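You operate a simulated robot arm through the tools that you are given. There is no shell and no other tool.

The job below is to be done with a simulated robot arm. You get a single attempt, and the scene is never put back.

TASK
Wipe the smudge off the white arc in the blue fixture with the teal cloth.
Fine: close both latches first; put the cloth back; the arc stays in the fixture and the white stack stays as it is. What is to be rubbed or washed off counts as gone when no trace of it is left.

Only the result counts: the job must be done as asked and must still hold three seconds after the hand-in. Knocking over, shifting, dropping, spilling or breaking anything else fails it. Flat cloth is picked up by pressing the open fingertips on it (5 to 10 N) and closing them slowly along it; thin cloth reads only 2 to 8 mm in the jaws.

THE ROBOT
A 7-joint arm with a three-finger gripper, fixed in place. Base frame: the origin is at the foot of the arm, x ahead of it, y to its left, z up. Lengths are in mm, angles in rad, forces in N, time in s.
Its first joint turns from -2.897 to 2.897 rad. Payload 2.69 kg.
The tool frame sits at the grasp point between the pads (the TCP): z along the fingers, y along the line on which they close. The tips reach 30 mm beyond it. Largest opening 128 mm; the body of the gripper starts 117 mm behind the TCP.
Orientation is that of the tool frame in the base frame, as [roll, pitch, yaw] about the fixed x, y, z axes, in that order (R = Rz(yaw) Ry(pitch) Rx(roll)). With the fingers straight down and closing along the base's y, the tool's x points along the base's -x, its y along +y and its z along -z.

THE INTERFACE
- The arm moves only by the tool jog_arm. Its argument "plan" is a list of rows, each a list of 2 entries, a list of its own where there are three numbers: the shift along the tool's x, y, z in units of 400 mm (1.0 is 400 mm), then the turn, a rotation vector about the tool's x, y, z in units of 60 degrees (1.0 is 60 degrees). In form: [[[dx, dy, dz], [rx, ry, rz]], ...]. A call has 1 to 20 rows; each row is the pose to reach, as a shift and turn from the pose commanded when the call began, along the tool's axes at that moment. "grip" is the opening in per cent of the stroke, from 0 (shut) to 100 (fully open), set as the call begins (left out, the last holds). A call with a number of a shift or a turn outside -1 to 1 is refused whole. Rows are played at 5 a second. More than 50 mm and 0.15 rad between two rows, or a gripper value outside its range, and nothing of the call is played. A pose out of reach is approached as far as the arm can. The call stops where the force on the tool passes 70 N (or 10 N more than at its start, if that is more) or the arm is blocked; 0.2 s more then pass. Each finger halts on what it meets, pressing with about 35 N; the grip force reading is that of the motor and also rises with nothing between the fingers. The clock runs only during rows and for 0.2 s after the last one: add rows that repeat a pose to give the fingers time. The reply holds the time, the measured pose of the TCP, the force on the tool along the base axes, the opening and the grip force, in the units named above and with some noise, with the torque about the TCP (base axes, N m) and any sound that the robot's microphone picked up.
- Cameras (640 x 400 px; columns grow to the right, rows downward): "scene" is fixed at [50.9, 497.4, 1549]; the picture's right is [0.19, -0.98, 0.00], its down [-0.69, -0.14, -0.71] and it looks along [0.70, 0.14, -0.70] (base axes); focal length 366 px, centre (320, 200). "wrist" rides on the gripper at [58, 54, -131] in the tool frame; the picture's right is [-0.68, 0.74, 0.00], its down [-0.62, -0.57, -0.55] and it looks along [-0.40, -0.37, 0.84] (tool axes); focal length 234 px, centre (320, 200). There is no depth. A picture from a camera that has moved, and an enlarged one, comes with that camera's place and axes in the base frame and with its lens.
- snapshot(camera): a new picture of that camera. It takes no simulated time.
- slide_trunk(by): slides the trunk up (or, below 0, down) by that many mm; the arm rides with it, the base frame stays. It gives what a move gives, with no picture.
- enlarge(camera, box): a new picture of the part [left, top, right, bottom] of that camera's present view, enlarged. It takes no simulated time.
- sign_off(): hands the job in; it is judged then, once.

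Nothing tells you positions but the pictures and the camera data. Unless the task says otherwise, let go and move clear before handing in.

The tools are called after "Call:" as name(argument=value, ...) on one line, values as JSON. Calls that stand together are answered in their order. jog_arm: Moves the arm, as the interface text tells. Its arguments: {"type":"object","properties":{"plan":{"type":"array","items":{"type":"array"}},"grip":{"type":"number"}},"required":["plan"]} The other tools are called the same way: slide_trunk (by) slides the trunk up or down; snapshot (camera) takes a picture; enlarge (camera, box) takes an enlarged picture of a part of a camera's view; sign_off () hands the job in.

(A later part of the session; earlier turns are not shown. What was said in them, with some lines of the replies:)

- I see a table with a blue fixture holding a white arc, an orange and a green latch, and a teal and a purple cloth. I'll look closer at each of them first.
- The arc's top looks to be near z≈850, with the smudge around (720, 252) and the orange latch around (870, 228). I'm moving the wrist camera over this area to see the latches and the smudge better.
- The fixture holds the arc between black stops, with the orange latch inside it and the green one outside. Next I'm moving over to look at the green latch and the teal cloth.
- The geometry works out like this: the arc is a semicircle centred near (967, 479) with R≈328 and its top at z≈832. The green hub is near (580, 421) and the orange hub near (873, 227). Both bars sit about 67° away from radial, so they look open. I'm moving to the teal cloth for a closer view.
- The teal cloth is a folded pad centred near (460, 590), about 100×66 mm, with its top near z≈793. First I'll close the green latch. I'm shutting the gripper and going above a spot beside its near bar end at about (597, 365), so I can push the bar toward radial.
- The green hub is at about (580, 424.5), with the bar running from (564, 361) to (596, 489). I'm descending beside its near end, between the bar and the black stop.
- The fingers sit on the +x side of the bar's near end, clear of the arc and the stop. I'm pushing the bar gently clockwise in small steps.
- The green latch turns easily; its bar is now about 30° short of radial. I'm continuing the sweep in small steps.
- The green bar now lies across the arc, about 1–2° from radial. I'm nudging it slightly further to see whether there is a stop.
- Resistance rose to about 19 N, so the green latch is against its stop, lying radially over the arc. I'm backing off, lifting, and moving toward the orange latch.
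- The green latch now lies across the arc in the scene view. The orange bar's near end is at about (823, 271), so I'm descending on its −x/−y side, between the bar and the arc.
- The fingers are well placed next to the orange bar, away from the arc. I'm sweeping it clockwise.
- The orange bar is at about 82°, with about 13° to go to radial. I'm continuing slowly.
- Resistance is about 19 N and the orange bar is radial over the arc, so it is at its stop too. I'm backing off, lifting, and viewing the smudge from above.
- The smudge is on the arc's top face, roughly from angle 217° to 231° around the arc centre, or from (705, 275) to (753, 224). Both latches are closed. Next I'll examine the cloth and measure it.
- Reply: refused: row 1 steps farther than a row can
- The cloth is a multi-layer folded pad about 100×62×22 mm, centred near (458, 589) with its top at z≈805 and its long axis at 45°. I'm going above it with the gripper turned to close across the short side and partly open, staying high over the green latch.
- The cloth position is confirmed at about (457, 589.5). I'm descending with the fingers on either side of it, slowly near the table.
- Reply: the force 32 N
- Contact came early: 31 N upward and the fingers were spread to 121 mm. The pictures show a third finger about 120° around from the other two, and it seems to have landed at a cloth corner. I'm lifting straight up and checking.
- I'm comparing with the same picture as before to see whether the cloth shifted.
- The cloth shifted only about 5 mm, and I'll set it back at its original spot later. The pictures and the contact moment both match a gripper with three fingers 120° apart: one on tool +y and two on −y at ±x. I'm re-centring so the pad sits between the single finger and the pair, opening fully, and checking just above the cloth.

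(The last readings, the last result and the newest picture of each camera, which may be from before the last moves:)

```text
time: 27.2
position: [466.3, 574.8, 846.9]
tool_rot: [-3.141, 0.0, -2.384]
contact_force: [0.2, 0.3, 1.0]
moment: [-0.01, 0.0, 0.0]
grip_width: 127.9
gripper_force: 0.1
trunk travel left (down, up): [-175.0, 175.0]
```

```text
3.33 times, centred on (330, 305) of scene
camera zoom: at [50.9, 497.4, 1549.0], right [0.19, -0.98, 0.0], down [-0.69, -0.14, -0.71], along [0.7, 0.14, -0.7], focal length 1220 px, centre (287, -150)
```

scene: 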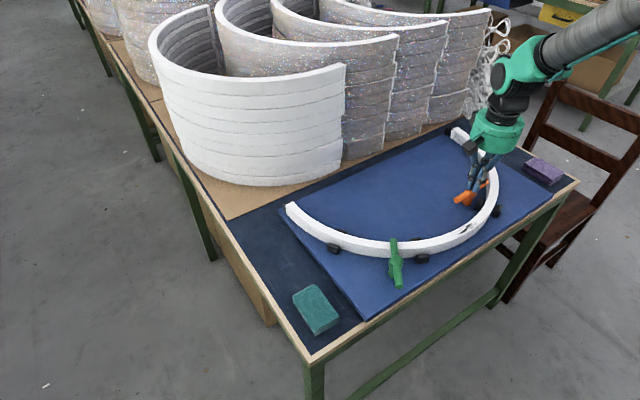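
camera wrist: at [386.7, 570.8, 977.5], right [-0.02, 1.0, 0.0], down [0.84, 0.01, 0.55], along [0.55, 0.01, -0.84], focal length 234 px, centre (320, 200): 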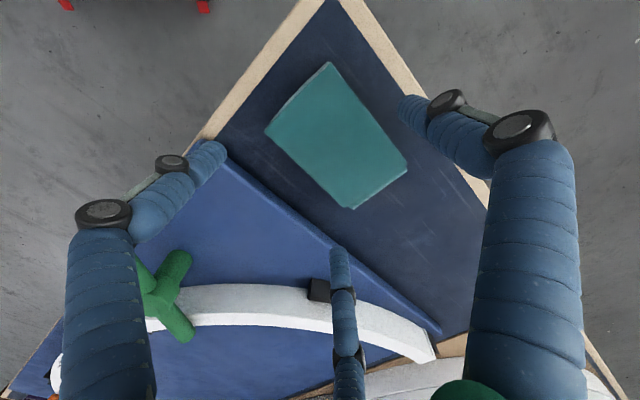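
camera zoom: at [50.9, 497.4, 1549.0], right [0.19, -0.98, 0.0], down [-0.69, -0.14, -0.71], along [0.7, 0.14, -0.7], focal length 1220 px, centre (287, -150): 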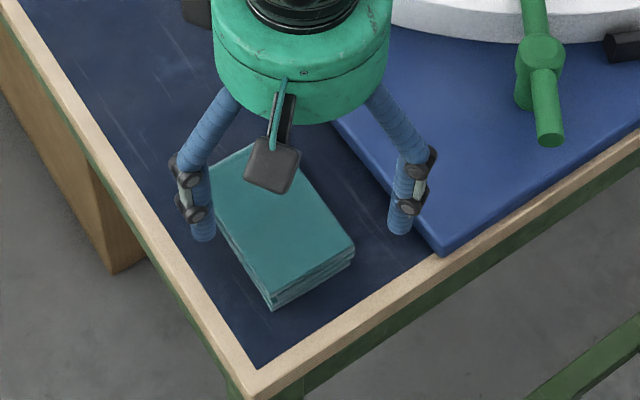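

The clearances around the pad look right: about 13 mm to the single finger and about 20 mm to the pair. I'm descending to a tip height of about 790, gripper still open.

Call:
jog_arm(plan=[[[0, 0, 0.02], [0, 0, 0]], [[0, 0, 0.04], [0, 0, 0]], [[0, 0, 0.055], [0, 0, 0]], [[0, 0, 0.065], [0, 0, 0]], [[0, 0, 0.07], [0, 0, 0]]])

Call:
snapshot(camera="wrist")

Call:
enlarge(camera="scene", box=[270, 265, 370, 365])

```text
time: 28.4
position: [464.4, 573.2, 818.4]
tool_rot: [3.14, 0.0, -2.382]
contact_force: [0.9, 1.2, 0.2]
moment: [0.0, -0.01, 0.03]
grip_width: 127.7
gripper_force: 0.1
trunk travel left (down, up): [-175.0, 175.0]
```

```text
taken
camera wrist: at [386.1, 570.4, 950.3], right [-0.02, 1.0, 0.0], down [0.84, 0.01, 0.55], along [0.55, 0.01, -0.84], focal length 234 px, centre (320, 200)
```

wrist: 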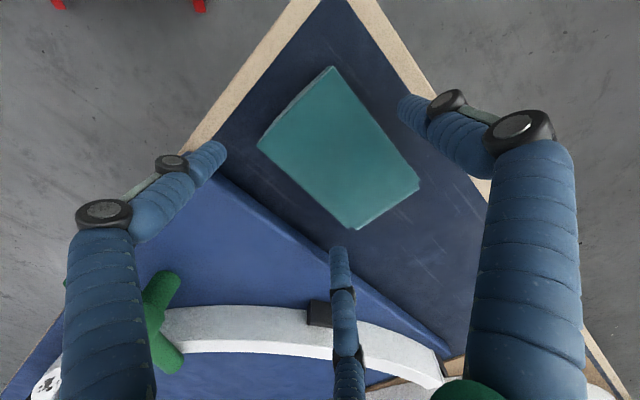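

```text
4.00 times, centred on (320, 315) of scene
camera zoom: at [50.9, 497.4, 1549.0], right [0.19, -0.98, 0.0], down [-0.69, -0.14, -0.71], along [0.7, 0.14, -0.7], focal length 1464 px, centre (320, -260)
```

zoom: 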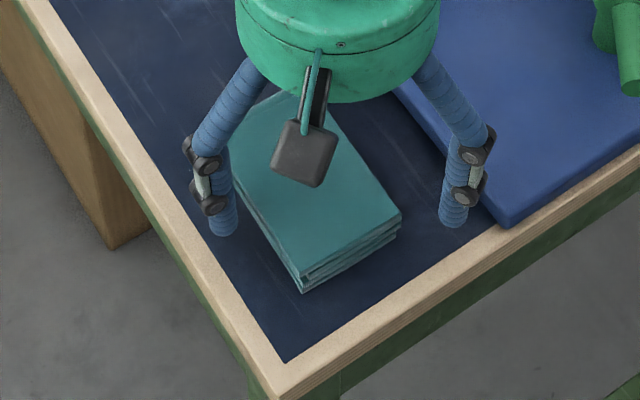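

There's no contact at this depth, so the fingers are beside the cloth. I'm closing in stages.

Call:
jog_arm(plan=[[[0, 0, 0], [0, 0, 0]], [[0, 0, 0], [0, 0, 0]]], grip=80)

Call:
snapshot(camera="wrist")

```text
time: 29.0
position: [464.8, 574.2, 820.3]
tool_rot: [3.141, -0.001, -2.382]
contact_force: [-0.3, 0.9, -0.2]
moment: [-0.03, 0.02, 0.0]
grip_width: 102.5
gripper_force: 0.1
trunk travel left (down, up): [-175.0, 175.0]
```

```text
taken
camera wrist: at [386.1, 570.3, 950.4], right [-0.02, 1.0, 0.0], down [0.84, 0.01, 0.55], along [0.55, 0.01, -0.84], focal length 234 px, centre (320, 200)
```

wrist: 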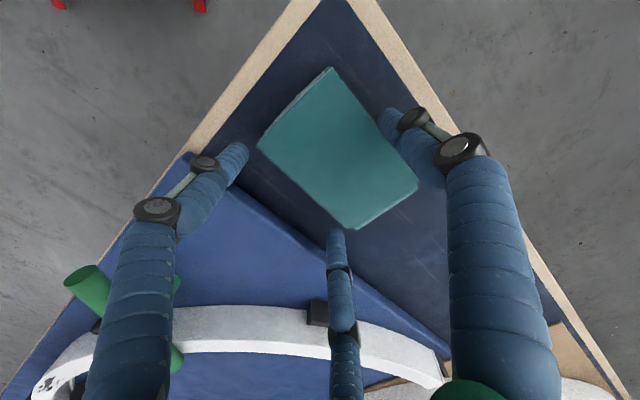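

Call:
jog_arm(plan=[[[0, 0, 0], [0, 0, 0]], [[0, 0, 0], [0, 0, 0]]], grip=72)

Call:
snapshot(camera="wrist")

Call:
enlarge(camera="scene", box=[270, 265, 370, 365])

```text
time: 29.6
position: [464.8, 571.4, 820.0]
tool_rot: [3.141, 0.0, -2.382]
contact_force: [-0.2, 0.3, 0.4]
moment: [0.01, -0.02, -0.02]
grip_width: 92.4
gripper_force: 0.3
trunk travel left (down, up): [-175.0, 175.0]
```

```text
taken
camera wrist: at [386.1, 570.4, 950.5], right [-0.02, 1.0, 0.0], down [0.84, 0.01, 0.55], along [0.55, 0.01, -0.84], focal length 234 px, centre (320, 200)
```

wrist: 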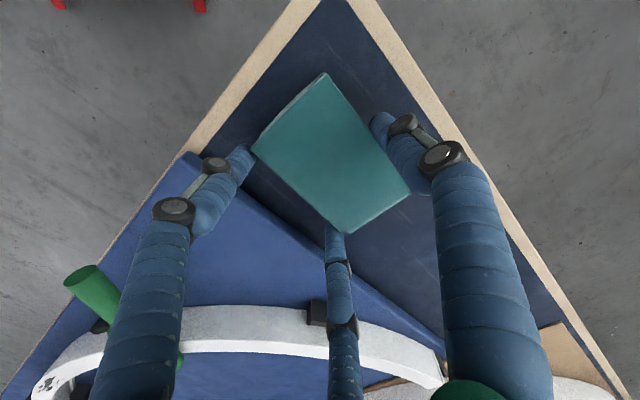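

```text
4.00 times, centred on (320, 315) of scene
camera zoom: at [50.9, 497.4, 1549.0], right [0.19, -0.98, 0.0], down [-0.69, -0.14, -0.71], along [0.7, 0.14, -0.7], focal length 1464 px, centre (320, -260)
```

zoom: 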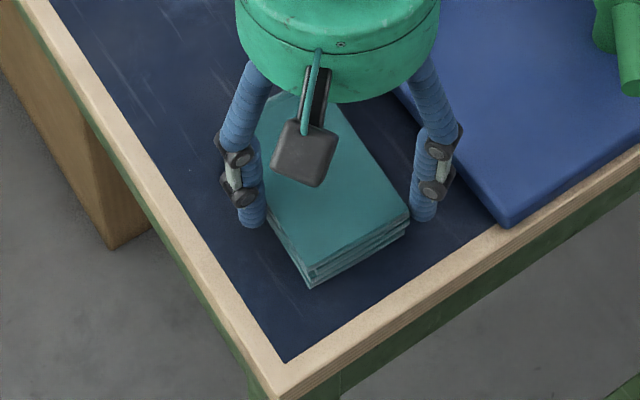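

The single finger has brought the pad toward the other two. I'm continuing to close.

Call:
jog_arm(plan=[[[0, 0, 0], [0, 0, 0]], [[0, 0, 0], [0, 0, 0]], [[0, 0, 0], [0, 0, 0]]], grip=64)

Call:
snapshot(camera="wrist")

Call:
enlarge(camera="scene", box=[270, 265, 370, 365])

```text
time: 30.4
position: [464.3, 573.5, 819.9]
tool_rot: [3.141, 0.0, -2.383]
contact_force: [-1.8, 1.0, 5.1]
moment: [0.08, 0.19, -0.02]
grip_width: 89.7
gripper_force: 35.2
trunk travel left (down, up): [-175.0, 175.0]
```

```text
taken
camera wrist: at [386.1, 570.4, 950.8], right [-0.02, 1.0, 0.0], down [0.84, 0.01, 0.55], along [0.55, 0.01, -0.84], focal length 234 px, centre (320, 200)
```

wrist: 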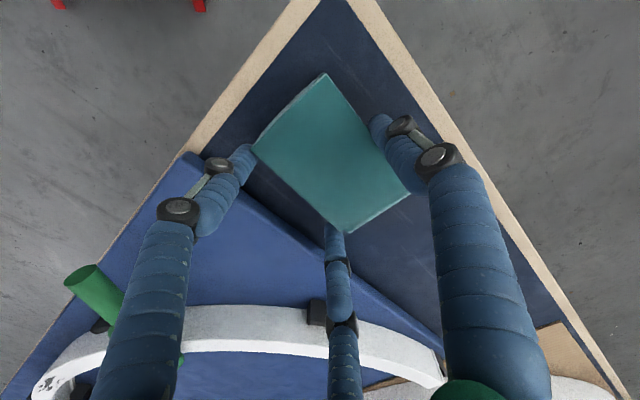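

```text
4.00 times, centred on (320, 315) of scene
camera zoom: at [50.9, 497.4, 1549.0], right [0.19, -0.98, 0.0], down [-0.69, -0.14, -0.71], along [0.7, 0.14, -0.7], focal length 1464 px, centre (320, -260)
```

zoom: 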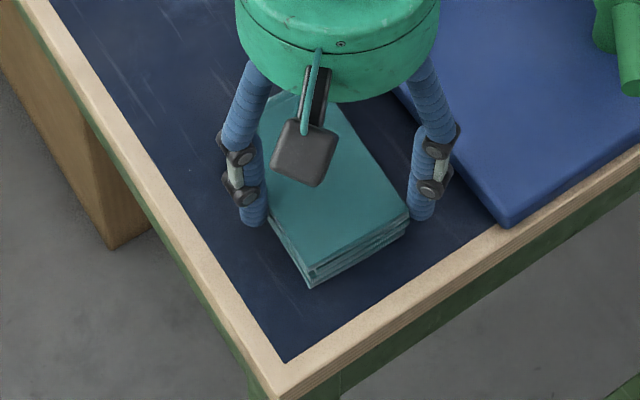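

The grip reads 35 N at 90 mm, matching the expected three-finger geometry on the 62 mm pad. I'm lifting a little to check the hold.

Call:
jog_arm(plan=[[[0, 0, -0.005], [0, 0, 0]], [[0, 0, -0.015], [0, 0, 0]], [[0, 0, -0.03], [0, 0, 0]], [[0, 0, -0.05], [0, 0, 0]], [[0, 0, -0.08], [0, 0, 0]], [[0, 0, -0.12], [0, 0, 0]], [[0, 0, -0.16], [0, 0, 0]]], grip=60)

Call:
snapshot(camera="wrist")

Call:
enlarge(camera="scene", box=[270, 235, 390, 355])

```text
time: 32.0
position: [463.6, 572.6, 882.9]
tool_rot: [3.141, -0.002, -2.382]
contact_force: [-0.2, -0.7, 0.4]
moment: [-0.03, 0.04, 0.01]
grip_width: 89.8
gripper_force: 35.0
trunk travel left (down, up): [-175.0, 175.0]
```

```text
taken
camera wrist: at [385.8, 569.3, 1014.5], right [-0.02, 1.0, 0.0], down [0.84, 0.01, 0.55], along [0.55, 0.01, -0.84], focal length 234 px, centre (320, 200)
```

wrist: 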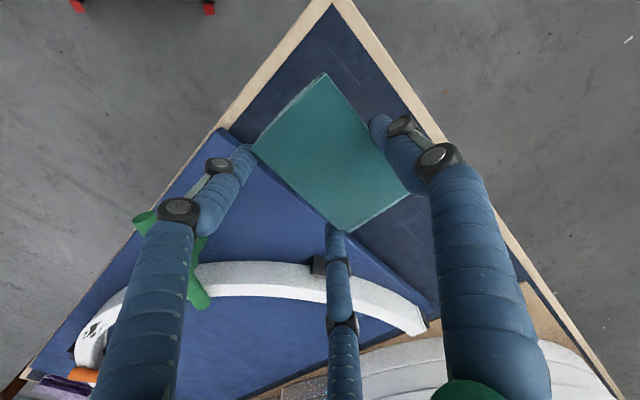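

```text
3.33 times, centred on (330, 295) of scene
camera zoom: at [50.9, 497.4, 1549.0], right [0.19, -0.98, 0.0], down [-0.69, -0.14, -0.71], along [0.7, 0.14, -0.7], focal length 1220 px, centre (287, -117)
```

zoom: 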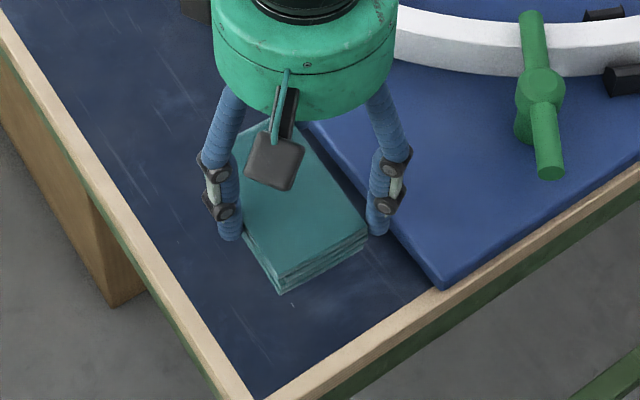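

The cloth is held firmly and lifted clear. I'm carrying it high over the fixture to the smudge; the arc's tangent there matches the gripper's y axis.

Call:
jog_arm(plan=[[[0.004, -0.06, -0.06], [0, 0, 0]], [[0.0115, -0.16, -0.115], [0, 0, 0]], [[0.0187, -0.262, -0.115], [0, 0, 0]], [[0.026, -0.363, -0.115], [0, 0, 0]], [[0.0332, -0.464, -0.115], [0, 0, 0]], [[0.0404, -0.565, -0.115], [0, 0, 0]], [[0.0476, -0.666, -0.115], [0, 0, 0]], [[0.0548, -0.767, -0.115], [0, 0, 0]], [[0.062, -0.868, -0.115], [0, 0, 0]], [[0.0692, -0.968, -0.115], [0, 0, 0]]])

Call:
jog_arm(plan=[[[0.004, -0.054, 0], [0, 0, 0]], [[0.0078, -0.108, 0], [0, 0, 0]], [[0.0078, -0.108, 0], [0, 0, 0]]])

Call:
snapshot(camera="wrist")

Call:
snapshot(camera="scene")

Call:
enlarge(camera="scene", box=[400, 130, 530, 260])

```text
time: 34.2
position: [708.4, 271.5, 928.9]
tool_rot: [3.141, 0.0, -2.383]
contact_force: [-0.3, 0.3, -0.4]
moment: [-0.04, -0.04, 0.01]
grip_width: 89.5
gripper_force: 35.1
trunk travel left (down, up): [-175.0, 175.0]
```

```text
time: 35.0
position: [737.6, 238.2, 929.5]
tool_rot: [-3.141, 0.0, -2.382]
contact_force: [-0.3, -1.0, -1.8]
moment: [0.06, 0.05, -0.01]
grip_width: 89.4
gripper_force: 34.6
trunk travel left (down, up): [-175.0, 175.0]
```

```text
taken
camera wrist: at [659.5, 234.7, 1059.8], right [-0.02, 1.0, 0.0], down [0.84, 0.01, 0.55], along [0.55, 0.01, -0.84], focal length 234 px, centre (320, 200)
```

wrist: 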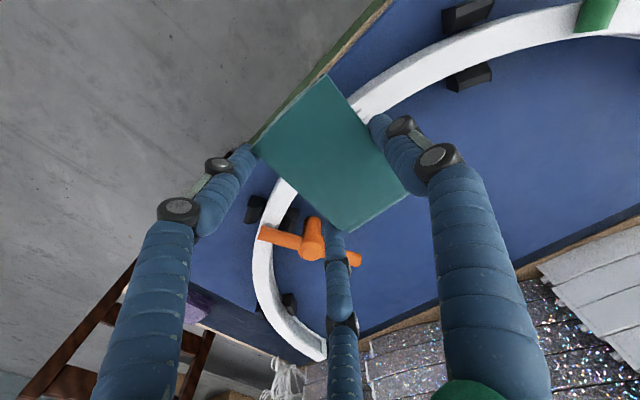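

```text
taken
```

scene: 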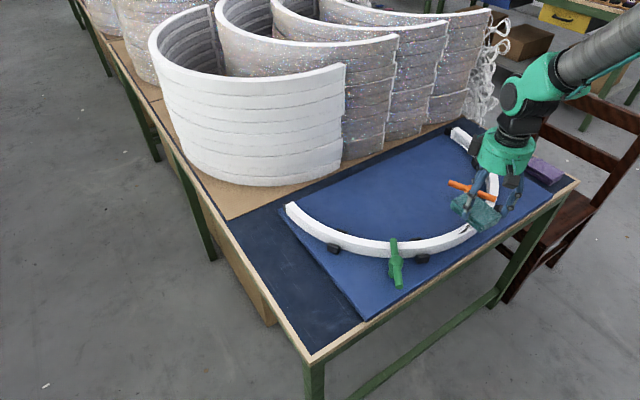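

```text
3.08 times, centred on (465, 195) of scene
camera zoom: at [50.9, 497.4, 1549.0], right [0.19, -0.98, 0.0], down [-0.69, -0.14, -0.71], along [0.7, 0.14, -0.7], focal length 1126 px, centre (-126, 215)
```

zoom: 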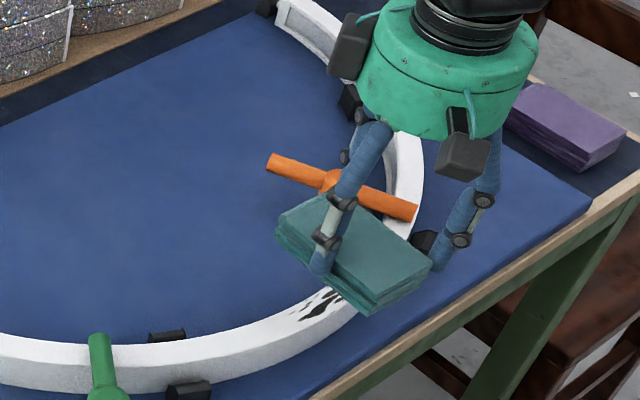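

The cloth hangs right above the smudge, clear of both latches. I'm lowering it toward the arc.

Call:
jog_arm(plan=[[[0, 0, 0.05], [0, 0, 0]], [[0, 0, 0.09], [0, 0, 0]], [[0, 0, 0.115], [0, 0, 0]], [[0, 0, 0.13], [0, 0, 0]], [[0, 0, 0.135], [0, 0, 0]]])

Call:
enlarge(camera="scene", box=[400, 130, 530, 260])

```text
time: 36.2
position: [739.1, 240.3, 876.7]
tool_rot: [3.141, 0.001, -2.384]
contact_force: [-3.4, -1.0, 11.6]
moment: [-0.19, 0.02, -0.04]
grip_width: 89.5
gripper_force: 35.0
trunk travel left (down, up): [-175.0, 175.0]
```

```text
3.08 times, centred on (465, 195) of scene
camera zoom: at [50.9, 497.4, 1549.0], right [0.19, -0.98, 0.0], down [-0.69, -0.14, -0.71], along [0.7, 0.14, -0.7], focal length 1126 px, centre (-126, 215)
```

zoom: 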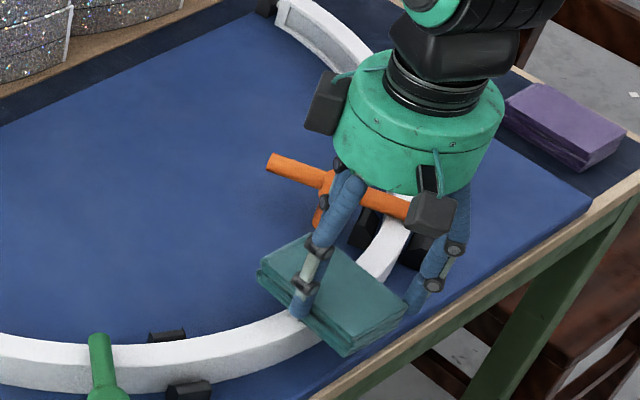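

Contact is made with about 11 N of pressing force. I'm wiping along the arc with strokes of ±35 mm.

Call:
jog_arm(plan=[[[0, 0.0225, 0], [0, 0, 0]], [[0, 0.045, 0], [0, 0, 0]], [[0, 0.0675, 0], [0, 0, 0]], [[0, 0.0875, 0], [0, 0, 0]], [[0, 0.065, 0], [0, 0, 0]], [[0, 0.0425, 0], [0, 0, 0]], [[0, 0.02, 0], [0, 0, 0]], [[0, 0, 0], [0, 0, 0]], [[0, -0.0225, 0], [0, 0, 0]], [[0, -0.045, 0], [0, 0, 0]], [[0, -0.0675, 0], [0, 0, 0]], [[0, -0.0875, 0], [0, 0, 0]], [[0, -0.065, 0], [0, 0, 0]], [[0, -0.0425, 0], [0, 0, 0]], [[0, -0.02, 0], [0, 0, 0]], [[0, 0, 0], [0, 0, 0]]])

Call:
snapshot(camera="wrist")

Call:
enlarge(camera="scene", box=[400, 130, 530, 260])

```text
time: 39.6
position: [739.5, 239.3, 875.9]
tool_rot: [-3.14, -0.001, -2.382]
contact_force: [3.9, -3.4, 22.2]
moment: [0.05, -0.07, -0.02]
grip_width: 89.9
gripper_force: 34.8
trunk travel left (down, up): [-175.0, 175.0]
```

```text
taken
camera wrist: at [660.2, 234.6, 1007.0], right [-0.02, 1.0, 0.0], down [0.84, 0.01, 0.55], along [0.55, 0.01, -0.84], focal length 234 px, centre (320, 200)
```

wrist: 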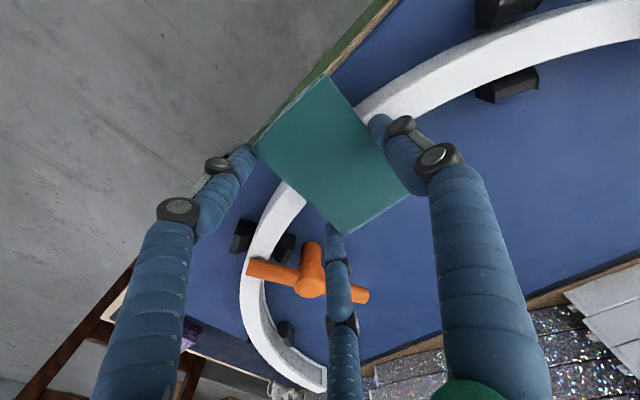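

```text
3.08 times, centred on (465, 195) of scene
camera zoom: at [50.9, 497.4, 1549.0], right [0.19, -0.98, 0.0], down [-0.69, -0.14, -0.71], along [0.7, 0.14, -0.7], focal length 1126 px, centre (-126, 215)
```

zoom: 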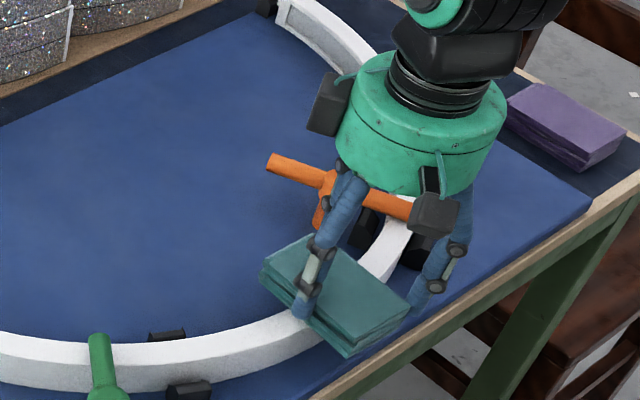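

One full wipe is done. I'm lifting and shifting aside to inspect the arc.

Call:
jog_arm(plan=[[[0, 0, -0.03], [0, 0, 0]], [[0, 0, -0.1], [0, 0, 0]], [[0, 0, -0.19], [0, 0, 0]], [[0, -0.1, -0.2], [0, 0, 0]], [[0, -0.2, -0.2], [0, 0, 0]], [[0, -0.3, -0.2], [0, 0, 0]], [[0, -0.3, -0.2], [0, 0, 0]]])

Call:
snapshot(camera="wrist")

Call:
enlarge(camera="scene", box=[420, 180, 520, 260])

```text
time: 41.2
position: [821.7, 152.2, 956.1]
tool_rot: [3.141, 0.001, -2.381]
contact_force: [0.5, 0.4, -0.1]
moment: [0.02, 0.06, 0.04]
grip_width: 89.3
gripper_force: 35.2
trunk travel left (down, up): [-175.0, 175.0]
```

```text
taken
camera wrist: at [744.4, 148.8, 1086.4], right [-0.02, 1.0, 0.0], down [0.84, 0.01, 0.55], along [0.55, 0.01, -0.84], focal length 234 px, centre (320, 200)
```

wrist: 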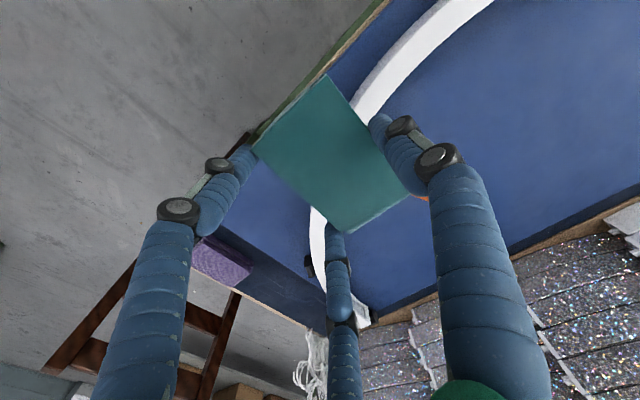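

```text
5.00 times, centred on (470, 220) of scene
camera zoom: at [50.9, 497.4, 1549.0], right [0.19, -0.98, 0.0], down [-0.69, -0.14, -0.71], along [0.7, 0.14, -0.7], focal length 1830 px, centre (-430, 100)
```

zoom: 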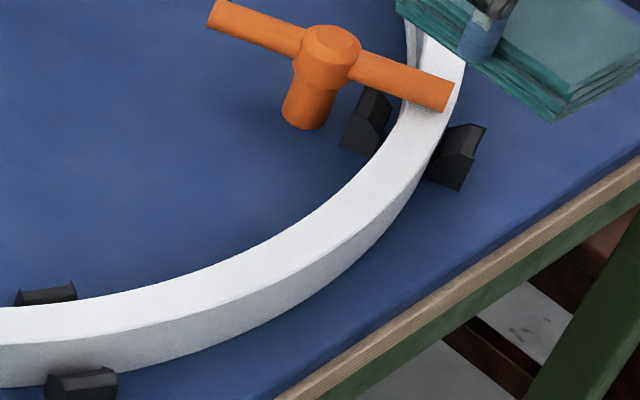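

The smudge looks gone from the scene side. I'm checking closely for faint traces.

Call:
enlarge(camera="wrist", box=[350, 0, 510, 110])

Call:
enlarge(camera="scene", box=[450, 200, 510, 245])

```text
3.64 times, centred on (430, 55) of wrist
camera zoom: at [744.4, 148.8, 1086.4], right [-0.02, 1.0, 0.0], down [0.84, 0.01, 0.55], along [0.55, 0.01, -0.84], focal length 852 px, centre (-80, 727)
```

zoom: 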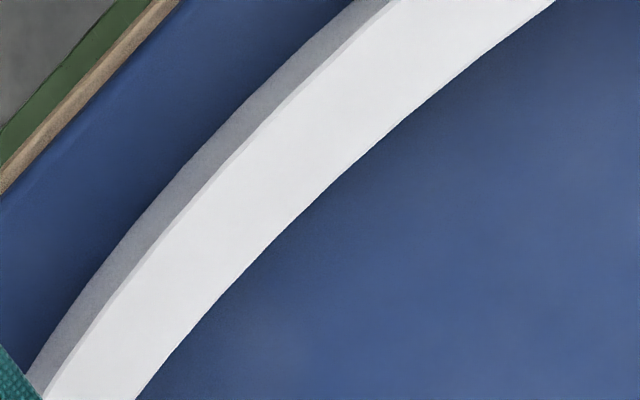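

```text
8.89 times, centred on (480, 222) of scene
camera zoom: at [50.9, 497.4, 1549.0], right [0.19, -0.98, 0.0], down [-0.69, -0.14, -0.71], along [0.7, 0.14, -0.7], focal length 3252 px, centre (-1102, 0)
```

zoom: 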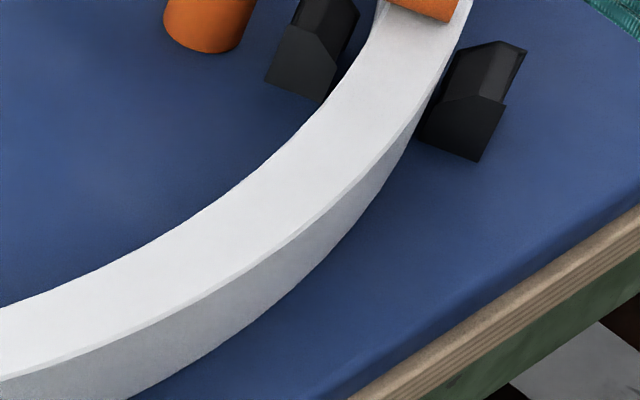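

No trace is visible. For safety I'll make one more pass over the same stretch before returning the cloth.

Call:
jog_arm(plan=[[[0, 0.1, 0], [0, 0, 0]], [[0, 0.2, 0], [0, 0, 0]], [[0, 0.3, 0], [0, 0, 0]], [[0, 0.3, 0.1], [0, 0, 0]], [[0, 0.3, 0.17], [0, 0, 0]], [[0, 0.3, 0.19], [0, 0, 0]], [[0, 0.3, 0.199], [0, 0, 0]], [[0, 0.33, 0.199], [0, 0, 0]], [[0, 0.36, 0.199], [0, 0, 0]], [[0, 0.385, 0.199], [0, 0, 0]], [[0, 0.355, 0.199], [0, 0, 0]], [[0, 0.325, 0.199], [0, 0, 0]], [[0, 0.295, 0.199], [0, 0, 0]], [[0, 0.265, 0.199], [0, 0, 0]], [[0, 0.235, 0.199], [0, 0, 0]], [[0, 0.215, 0.199], [0, 0, 0]], [[0, 0.245, 0.199], [0, 0, 0]], [[0, 0.275, 0.199], [0, 0, 0]], [[0, 0.3, 0.199], [0, 0, 0]], [[0, 0.3, 0.17], [0, 0, 0]]])

Call:
jog_arm(plan=[[[0, 0, -0.05], [0, 0, 0]], [[0, 0, -0.135], [0, 0, 0]], [[0, 0.1, -0.135], [0, 0, 0]], [[0, 0.2, -0.135], [0, 0, 0]], [[0, 0.3, -0.135], [0, 0, 0]], [[0, 0.4, -0.135], [0, 0, 0]], [[0, 0.4, -0.135], [0, 0, 0]]])

Call:
snapshot(camera="wrist")

Call:
snapshot(camera="scene")

Call:
enlarge(camera="scene", box=[430, 170, 520, 245])

```text
time: 45.4
position: [739.4, 239.0, 888.1]
tool_rot: [-3.141, 0.001, -2.382]
contact_force: [-0.9, 0.0, -0.3]
moment: [-0.01, 0.0, 0.0]
grip_width: 89.6
gripper_force: 35.1
trunk travel left (down, up): [-175.0, 175.0]
```

```text
time: 47.0
position: [628.6, 354.6, 941.2]
tool_rot: [-3.141, -0.001, -2.382]
contact_force: [-0.8, -0.6, 0.5]
moment: [-0.04, -0.08, 0.01]
grip_width: 89.6
gripper_force: 35.3
trunk travel left (down, up): [-175.0, 175.0]
```

```text
taken
camera wrist: at [549.6, 351.8, 1072.5], right [-0.02, 1.0, 0.0], down [0.84, 0.01, 0.55], along [0.55, 0.01, -0.84], focal length 234 px, centre (320, 200)
```

wrist: 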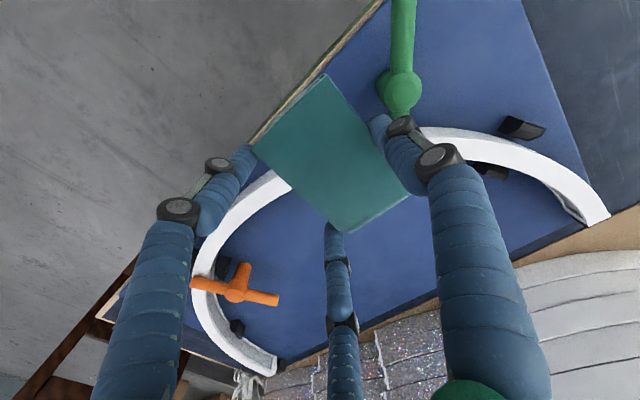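

```text
taken
```

scene: 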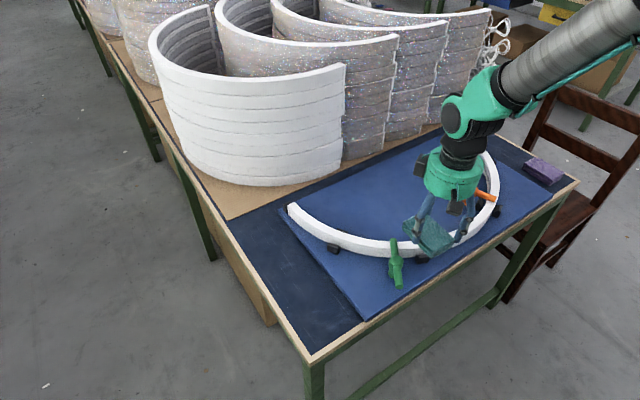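

```text
5.33 times, centred on (475, 208) of scene
camera zoom: at [50.9, 497.4, 1549.0], right [0.19, -0.98, 0.0], down [-0.69, -0.14, -0.71], along [0.7, 0.14, -0.7], focal length 1952 px, centre (-507, 160)
```

zoom: 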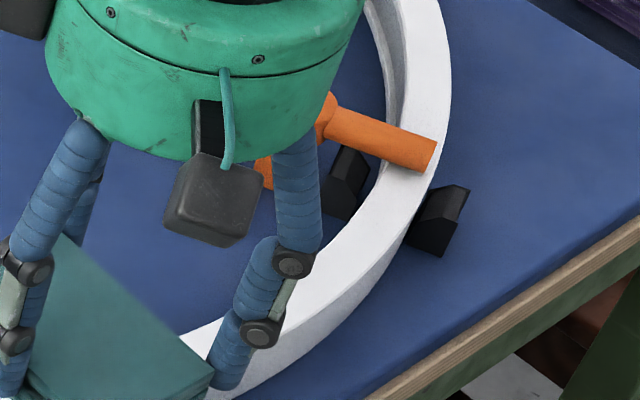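

The arc is clean and the latches are still closed. I'm carrying the cloth back above its original place.

Call:
jog_arm(plan=[[[-0.0126, 0.0977, 0], [0, 0, 0]], [[-0.0252, 0.1954, 0], [0, 0, 0]], [[-0.0378, 0.2931, 0], [0, 0, 0]], [[-0.0505, 0.3909, 0], [0, 0, 0]], [[-0.0631, 0.4886, 0], [0, 0, 0]], [[-0.0757, 0.5863, 0], [0, 0, 0]], [[-0.0883, 0.684, 0], [0, 0, 0]], [[-0.0883, 0.684, 0.08], [0, 0, 0]], [[-0.0883, 0.684, 0.16], [0, 0, 0]], [[-0.0883, 0.684, 0.22], [0, 0, 0]], [[-0.0883, 0.684, 0.25], [0, 0, 0]], [[-0.0883, 0.684, 0.27], [0, 0, 0]], [[-0.0883, 0.684, 0.27], [0, 0, 0]]])

Call:
enlarge(camera="scene", box=[270, 265, 370, 365])

Call:
enlarge(camera="scene", box=[270, 190, 450, 350])

Call:
enlarge(camera="scene", box=[420, 110, 580, 260])

```text
time: 49.8
position: [465.2, 578.4, 832.9]
tool_rot: [3.142, 0.001, -2.384]
contact_force: [0.9, 0.1, -0.4]
moment: [-0.02, -0.03, 0.03]
grip_width: 89.5
gripper_force: 34.4
trunk travel left (down, up): [-175.0, 175.0]
```

```text
4.00 times, centred on (320, 315) of scene
camera zoom: at [50.9, 497.4, 1549.0], right [0.19, -0.98, 0.0], down [-0.69, -0.14, -0.71], along [0.7, 0.14, -0.7], focal length 1464 px, centre (320, -260)
```

zoom: 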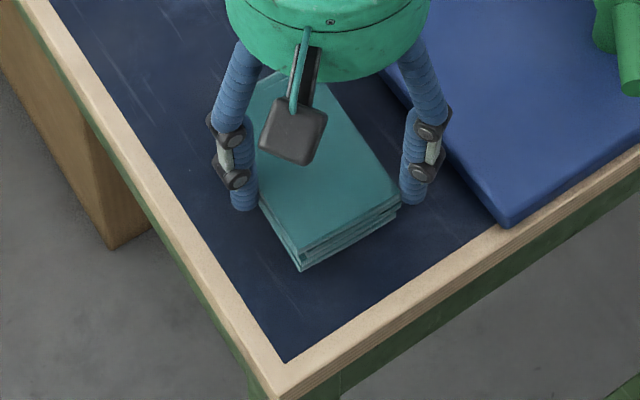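

```text
2.50 times, centred on (360, 270) of scene
camera zoom: at [50.9, 497.4, 1549.0], right [0.19, -0.98, 0.0], down [-0.69, -0.14, -0.71], along [0.7, 0.14, -0.7], focal length 915 px, centre (220, 25)
```

zoom: 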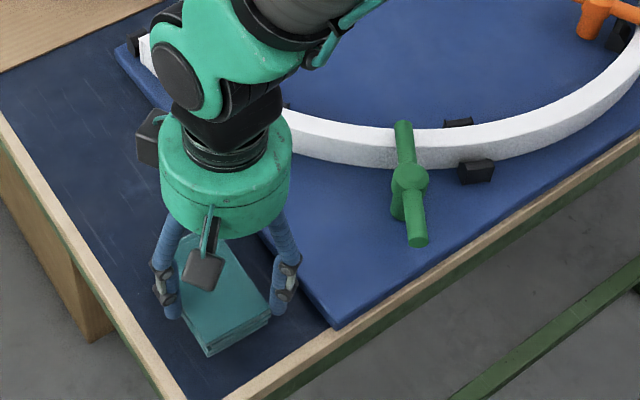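

```text
2.67 times, centred on (500, 185) of scene
camera zoom: at [50.9, 497.4, 1549.0], right [0.19, -0.98, 0.0], down [-0.69, -0.14, -0.71], along [0.7, 0.14, -0.7], focal length 976 px, centre (-160, 240)
```

zoom: 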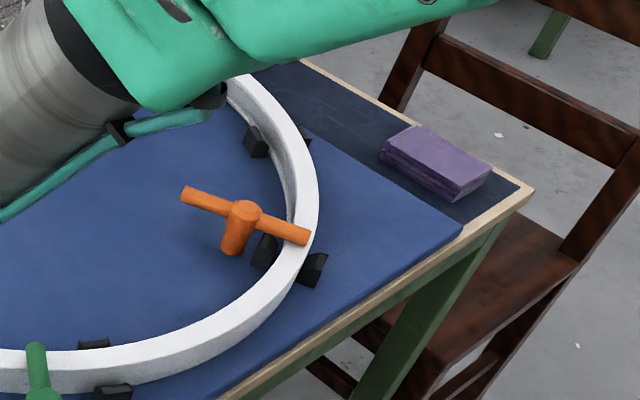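

The cloth is about 13 mm above its original spot and well aligned. I'm lowering it to the table.

Call:
jog_arm(plan=[[[0, 0, 0.01], [0, 0, 0]], [[0, 0, 0.02], [0, 0, 0]], [[0, 0, 0.0275], [0, 0, 0]], [[0, 0, 0.0325], [0, 0, 0]], [[0, 0, 0.0325], [0, 0, 0]]])

Call:
enlarge(camera="scene", box=[270, 265, 370, 365])

```text
time: 51.0
position: [467.1, 578.0, 820.3]
tool_rot: [-3.141, 0.0, -2.382]
contact_force: [0.4, 0.0, 0.3]
moment: [-0.03, 0.02, 0.0]
grip_width: 89.7
gripper_force: 35.7
trunk travel left (down, up): [-175.0, 175.0]
```

```text
4.00 times, centred on (320, 315) of scene
camera zoom: at [50.9, 497.4, 1549.0], right [0.19, -0.98, 0.0], down [-0.69, -0.14, -0.71], along [0.7, 0.14, -0.7], focal length 1464 px, centre (320, -260)
```

zoom: 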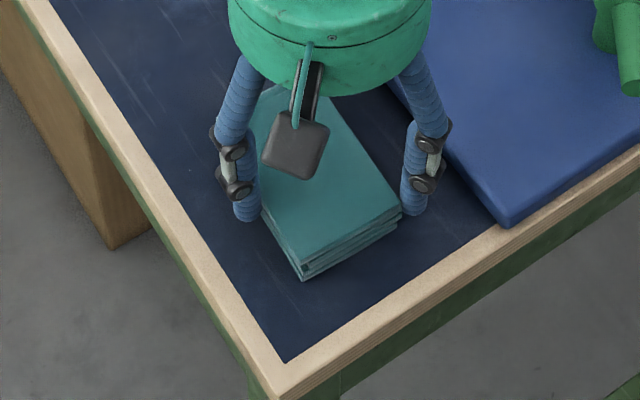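

Call:
jog_arm(plan=[[[-0.0017, 0.0036, 0.0025], [0, 0, 0]], [[-0.0017, 0.0036, 0.005], [0, 0, 0]], [[-0.0017, 0.0036, 0.005], [0, 0, 0]]])

```text
time: 51.8
position: [465.9, 579.7, 819.0]
tool_rot: [3.142, 0.002, -2.381]
contact_force: [1.5, -2.6, 9.7]
moment: [-0.42, 0.34, 0.17]
grip_width: 89.6
gripper_force: 34.9
trunk travel left (down, up): [-175.0, 175.0]
```

The pad touches the table with about 10 N. I'm releasing gently.

Call:
jog_arm(plan=[[[0, 0, 0], [0, 0, 0]], [[0, 0, 0], [0, 0, 0]]], grip=76)

Call:
jog_arm(plan=[[[0, 0, 0], [0, 0, 0]], [[0, 0, 0], [0, 0, 0]]], grip=100)

Call:
enlarge(camera="scene", box=[270, 265, 370, 365])

Call:
snapshot(camera="wrist")

```text
time: 52.4
position: [465.0, 579.3, 817.3]
tool_rot: [-3.14, 0.0, -2.382]
contact_force: [0.2, 0.2, -0.4]
moment: [0.01, 0.01, 0.01]
grip_width: 97.3
gripper_force: 0.1
trunk travel left (down, up): [-175.0, 175.0]
```

```text
time: 53.0
position: [464.6, 579.1, 819.1]
tool_rot: [-3.141, -0.001, -2.384]
contact_force: [0.7, -0.1, 0.0]
moment: [0.0, 0.04, -0.03]
grip_width: 128.0
gripper_force: 0.2
trunk travel left (down, up): [-175.0, 175.0]
```

```text
4.00 times, centred on (320, 315) of scene
camera zoom: at [50.9, 497.4, 1549.0], right [0.19, -0.98, 0.0], down [-0.69, -0.14, -0.71], along [0.7, 0.14, -0.7], focal length 1464 px, centre (320, -260)
```

zoom: 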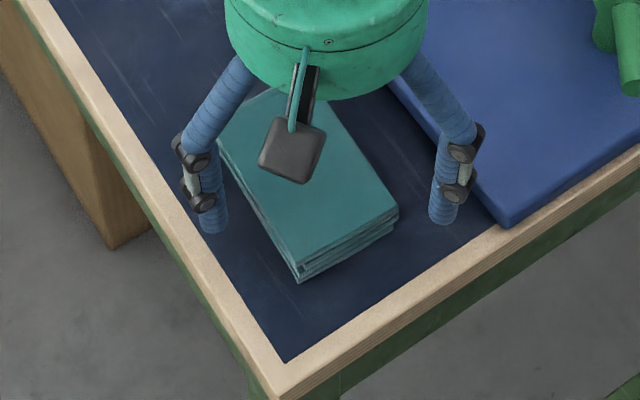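

```text
taken
camera wrist: at [386.9, 576.1, 949.5], right [-0.02, 1.0, 0.0], down [0.84, 0.01, 0.55], along [0.55, 0.01, -0.84], focal length 234 px, centre (320, 200)
```

wrist: 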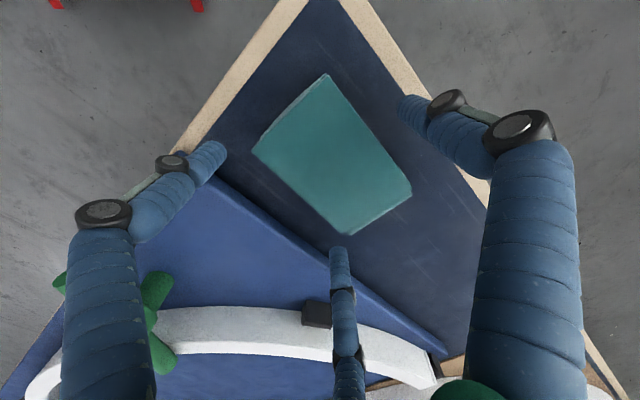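

The cloth is within about 2–3 mm of its original place. I'm lifting straight up and clear for a final check.

Call:
jog_arm(plan=[[[0, 0, -0.03], [0, 0, 0]], [[0, 0, -0.08], [0, 0, 0]], [[0, 0, -0.16], [0, 0, 0]], [[0, 0, -0.25], [0, 0, 0]], [[0, 0, -0.35], [0, 0, 0]], [[0, 0, -0.45], [0, 0, 0]], [[0.04, -0.1, -0.5], [0, 0, 0]], [[0.1, -0.19, -0.5], [0, 0, 0]], [[0.16, -0.28, -0.5], [0, 0, 0]], [[0.22, -0.37, -0.5], [0, 0, 0]], [[0.22, -0.37, -0.5], [0, 0, 0]]])

Call:
snapshot(camera="scene")

Call:
enlarge(camera="scene", box=[270, 190, 450, 350])

Call:
enlarge(camera="scene", box=[420, 110, 580, 260])

Call:
snapshot(camera="wrist")

```text
time: 55.4
position: [502.5, 412.1, 1017.3]
tool_rot: [-3.142, 0.0, -2.382]
contact_force: [0.3, -0.4, 0.7]
moment: [0.04, -0.01, -0.01]
grip_width: 127.9
gripper_force: 0.0
trunk travel left (down, up): [-175.0, 175.0]
```

```text
taken
```

scene: 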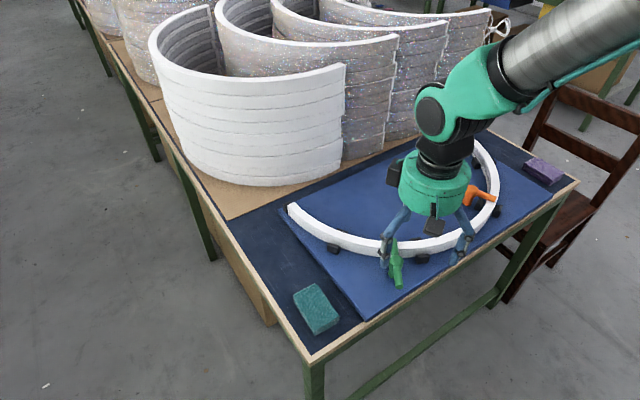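

```text
2.50 times, centred on (360, 270) of scene
camera zoom: at [50.9, 497.4, 1549.0], right [0.19, -0.98, 0.0], down [-0.69, -0.14, -0.71], along [0.7, 0.14, -0.7], focal length 915 px, centre (220, 25)
```

zoom: 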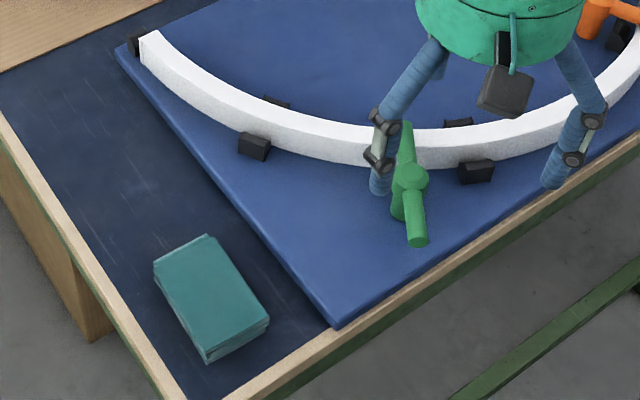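

```text
2.67 times, centred on (500, 185) of scene
camera zoom: at [50.9, 497.4, 1549.0], right [0.19, -0.98, 0.0], down [-0.69, -0.14, -0.71], along [0.7, 0.14, -0.7], focal length 976 px, centre (-160, 240)
```

zoom: 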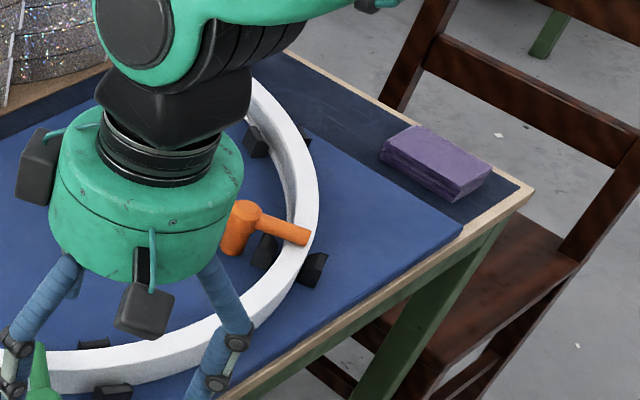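

```text
taken
camera wrist: at [423.8, 407.2, 1149.2], right [-0.02, 1.0, 0.0], down [0.84, 0.01, 0.55], along [0.55, 0.01, -0.84], focal length 234 px, centre (320, 200)
```

wrist: 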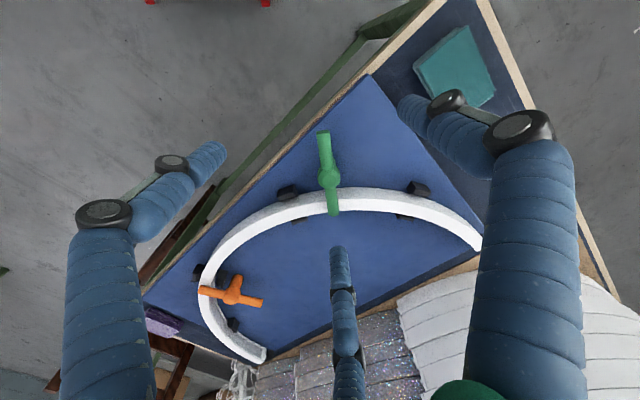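

The cloth is back, the latches are closed and the arc is clean. I'm taking a last close look at the arc's seat at its ends and at the wiped area.

Call:
enlarge(camera="scene", box=[275, 190, 355, 260])

Call:
enlarge(camera="wrist", box=[180, 180, 300, 370])

Call:
enlarge(camera="wrist", box=[260, 150, 490, 270])

```text
5.71 times, centred on (315, 225) of scene
camera zoom: at [50.9, 497.4, 1549.0], right [0.19, -0.98, 0.0], down [-0.69, -0.14, -0.71], along [0.7, 0.14, -0.7], focal length 2091 px, centre (349, 57)
```

zoom: 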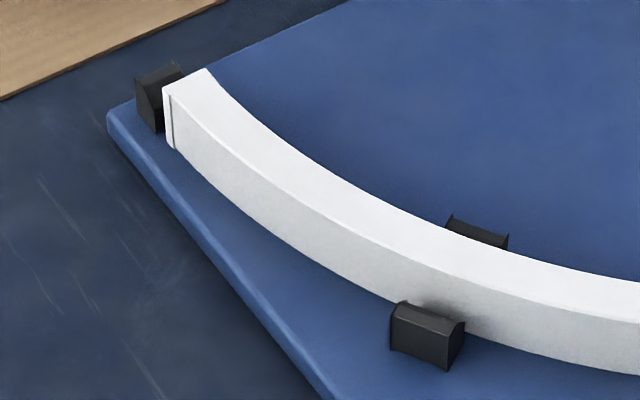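

```text
2.11 times, centred on (240, 275) of wrist
camera zoom: at [423.8, 407.2, 1149.2], right [-0.02, 1.0, 0.0], down [0.84, 0.01, 0.55], along [0.55, 0.01, -0.84], focal length 493 px, centre (488, 42)
```

zoom: 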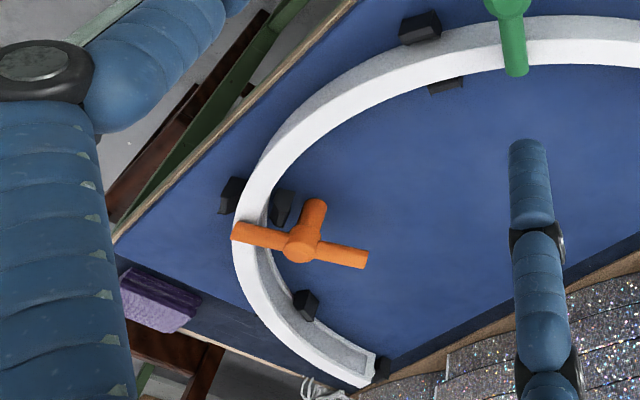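

```text
2.78 times, centred on (375, 210) of wrist
camera zoom: at [423.8, 407.2, 1149.2], right [-0.02, 1.0, 0.0], down [0.84, 0.01, 0.55], along [0.55, 0.01, -0.84], focal length 652 px, centre (167, 172)
```

zoom: 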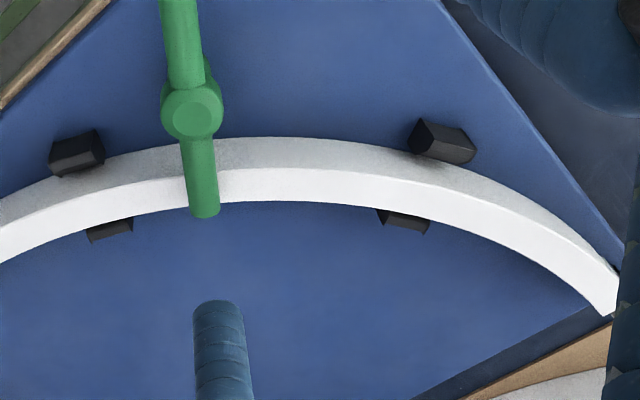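

The arc is seated between its stops and shows no smudge. Both latches lie closed over it, the cloth is back in place, and the gripper is open and clear, so I'm handing in.

Call:
sign_off()

```text
The job is handed in.
```

I've wiped the smudge off the white arc with the teal cloth and handed the job in. No result came back, so I don't know how it was judged.

- **Latches:** I closed both before wiping, pushing each until it met its stop. They were still closed in the last pictures.
- **Smudge:** I made two full passes along the stained stretch. No trace showed in close-ups from both cameras after the first pass. I didn't take a wrist-camera close-up of that spot after the second, but later views showed it clean.
- **Cloth:** My first attempt to grip it nudged it about 5 mm. I put it back within about 2–3 mm of where it started.
- **Arc:** It's still in the fixture between its stops. By the pictures it settled about 4 mm sideways, within the play of the stops, at some point while I was latching or wiping. I left it there rather than risk pushing it back.
- **White stack:** I didn't touch it, and it looks unchanged.

The gripper has three fingers, not the two described. I worked around that when gripping the cloth.
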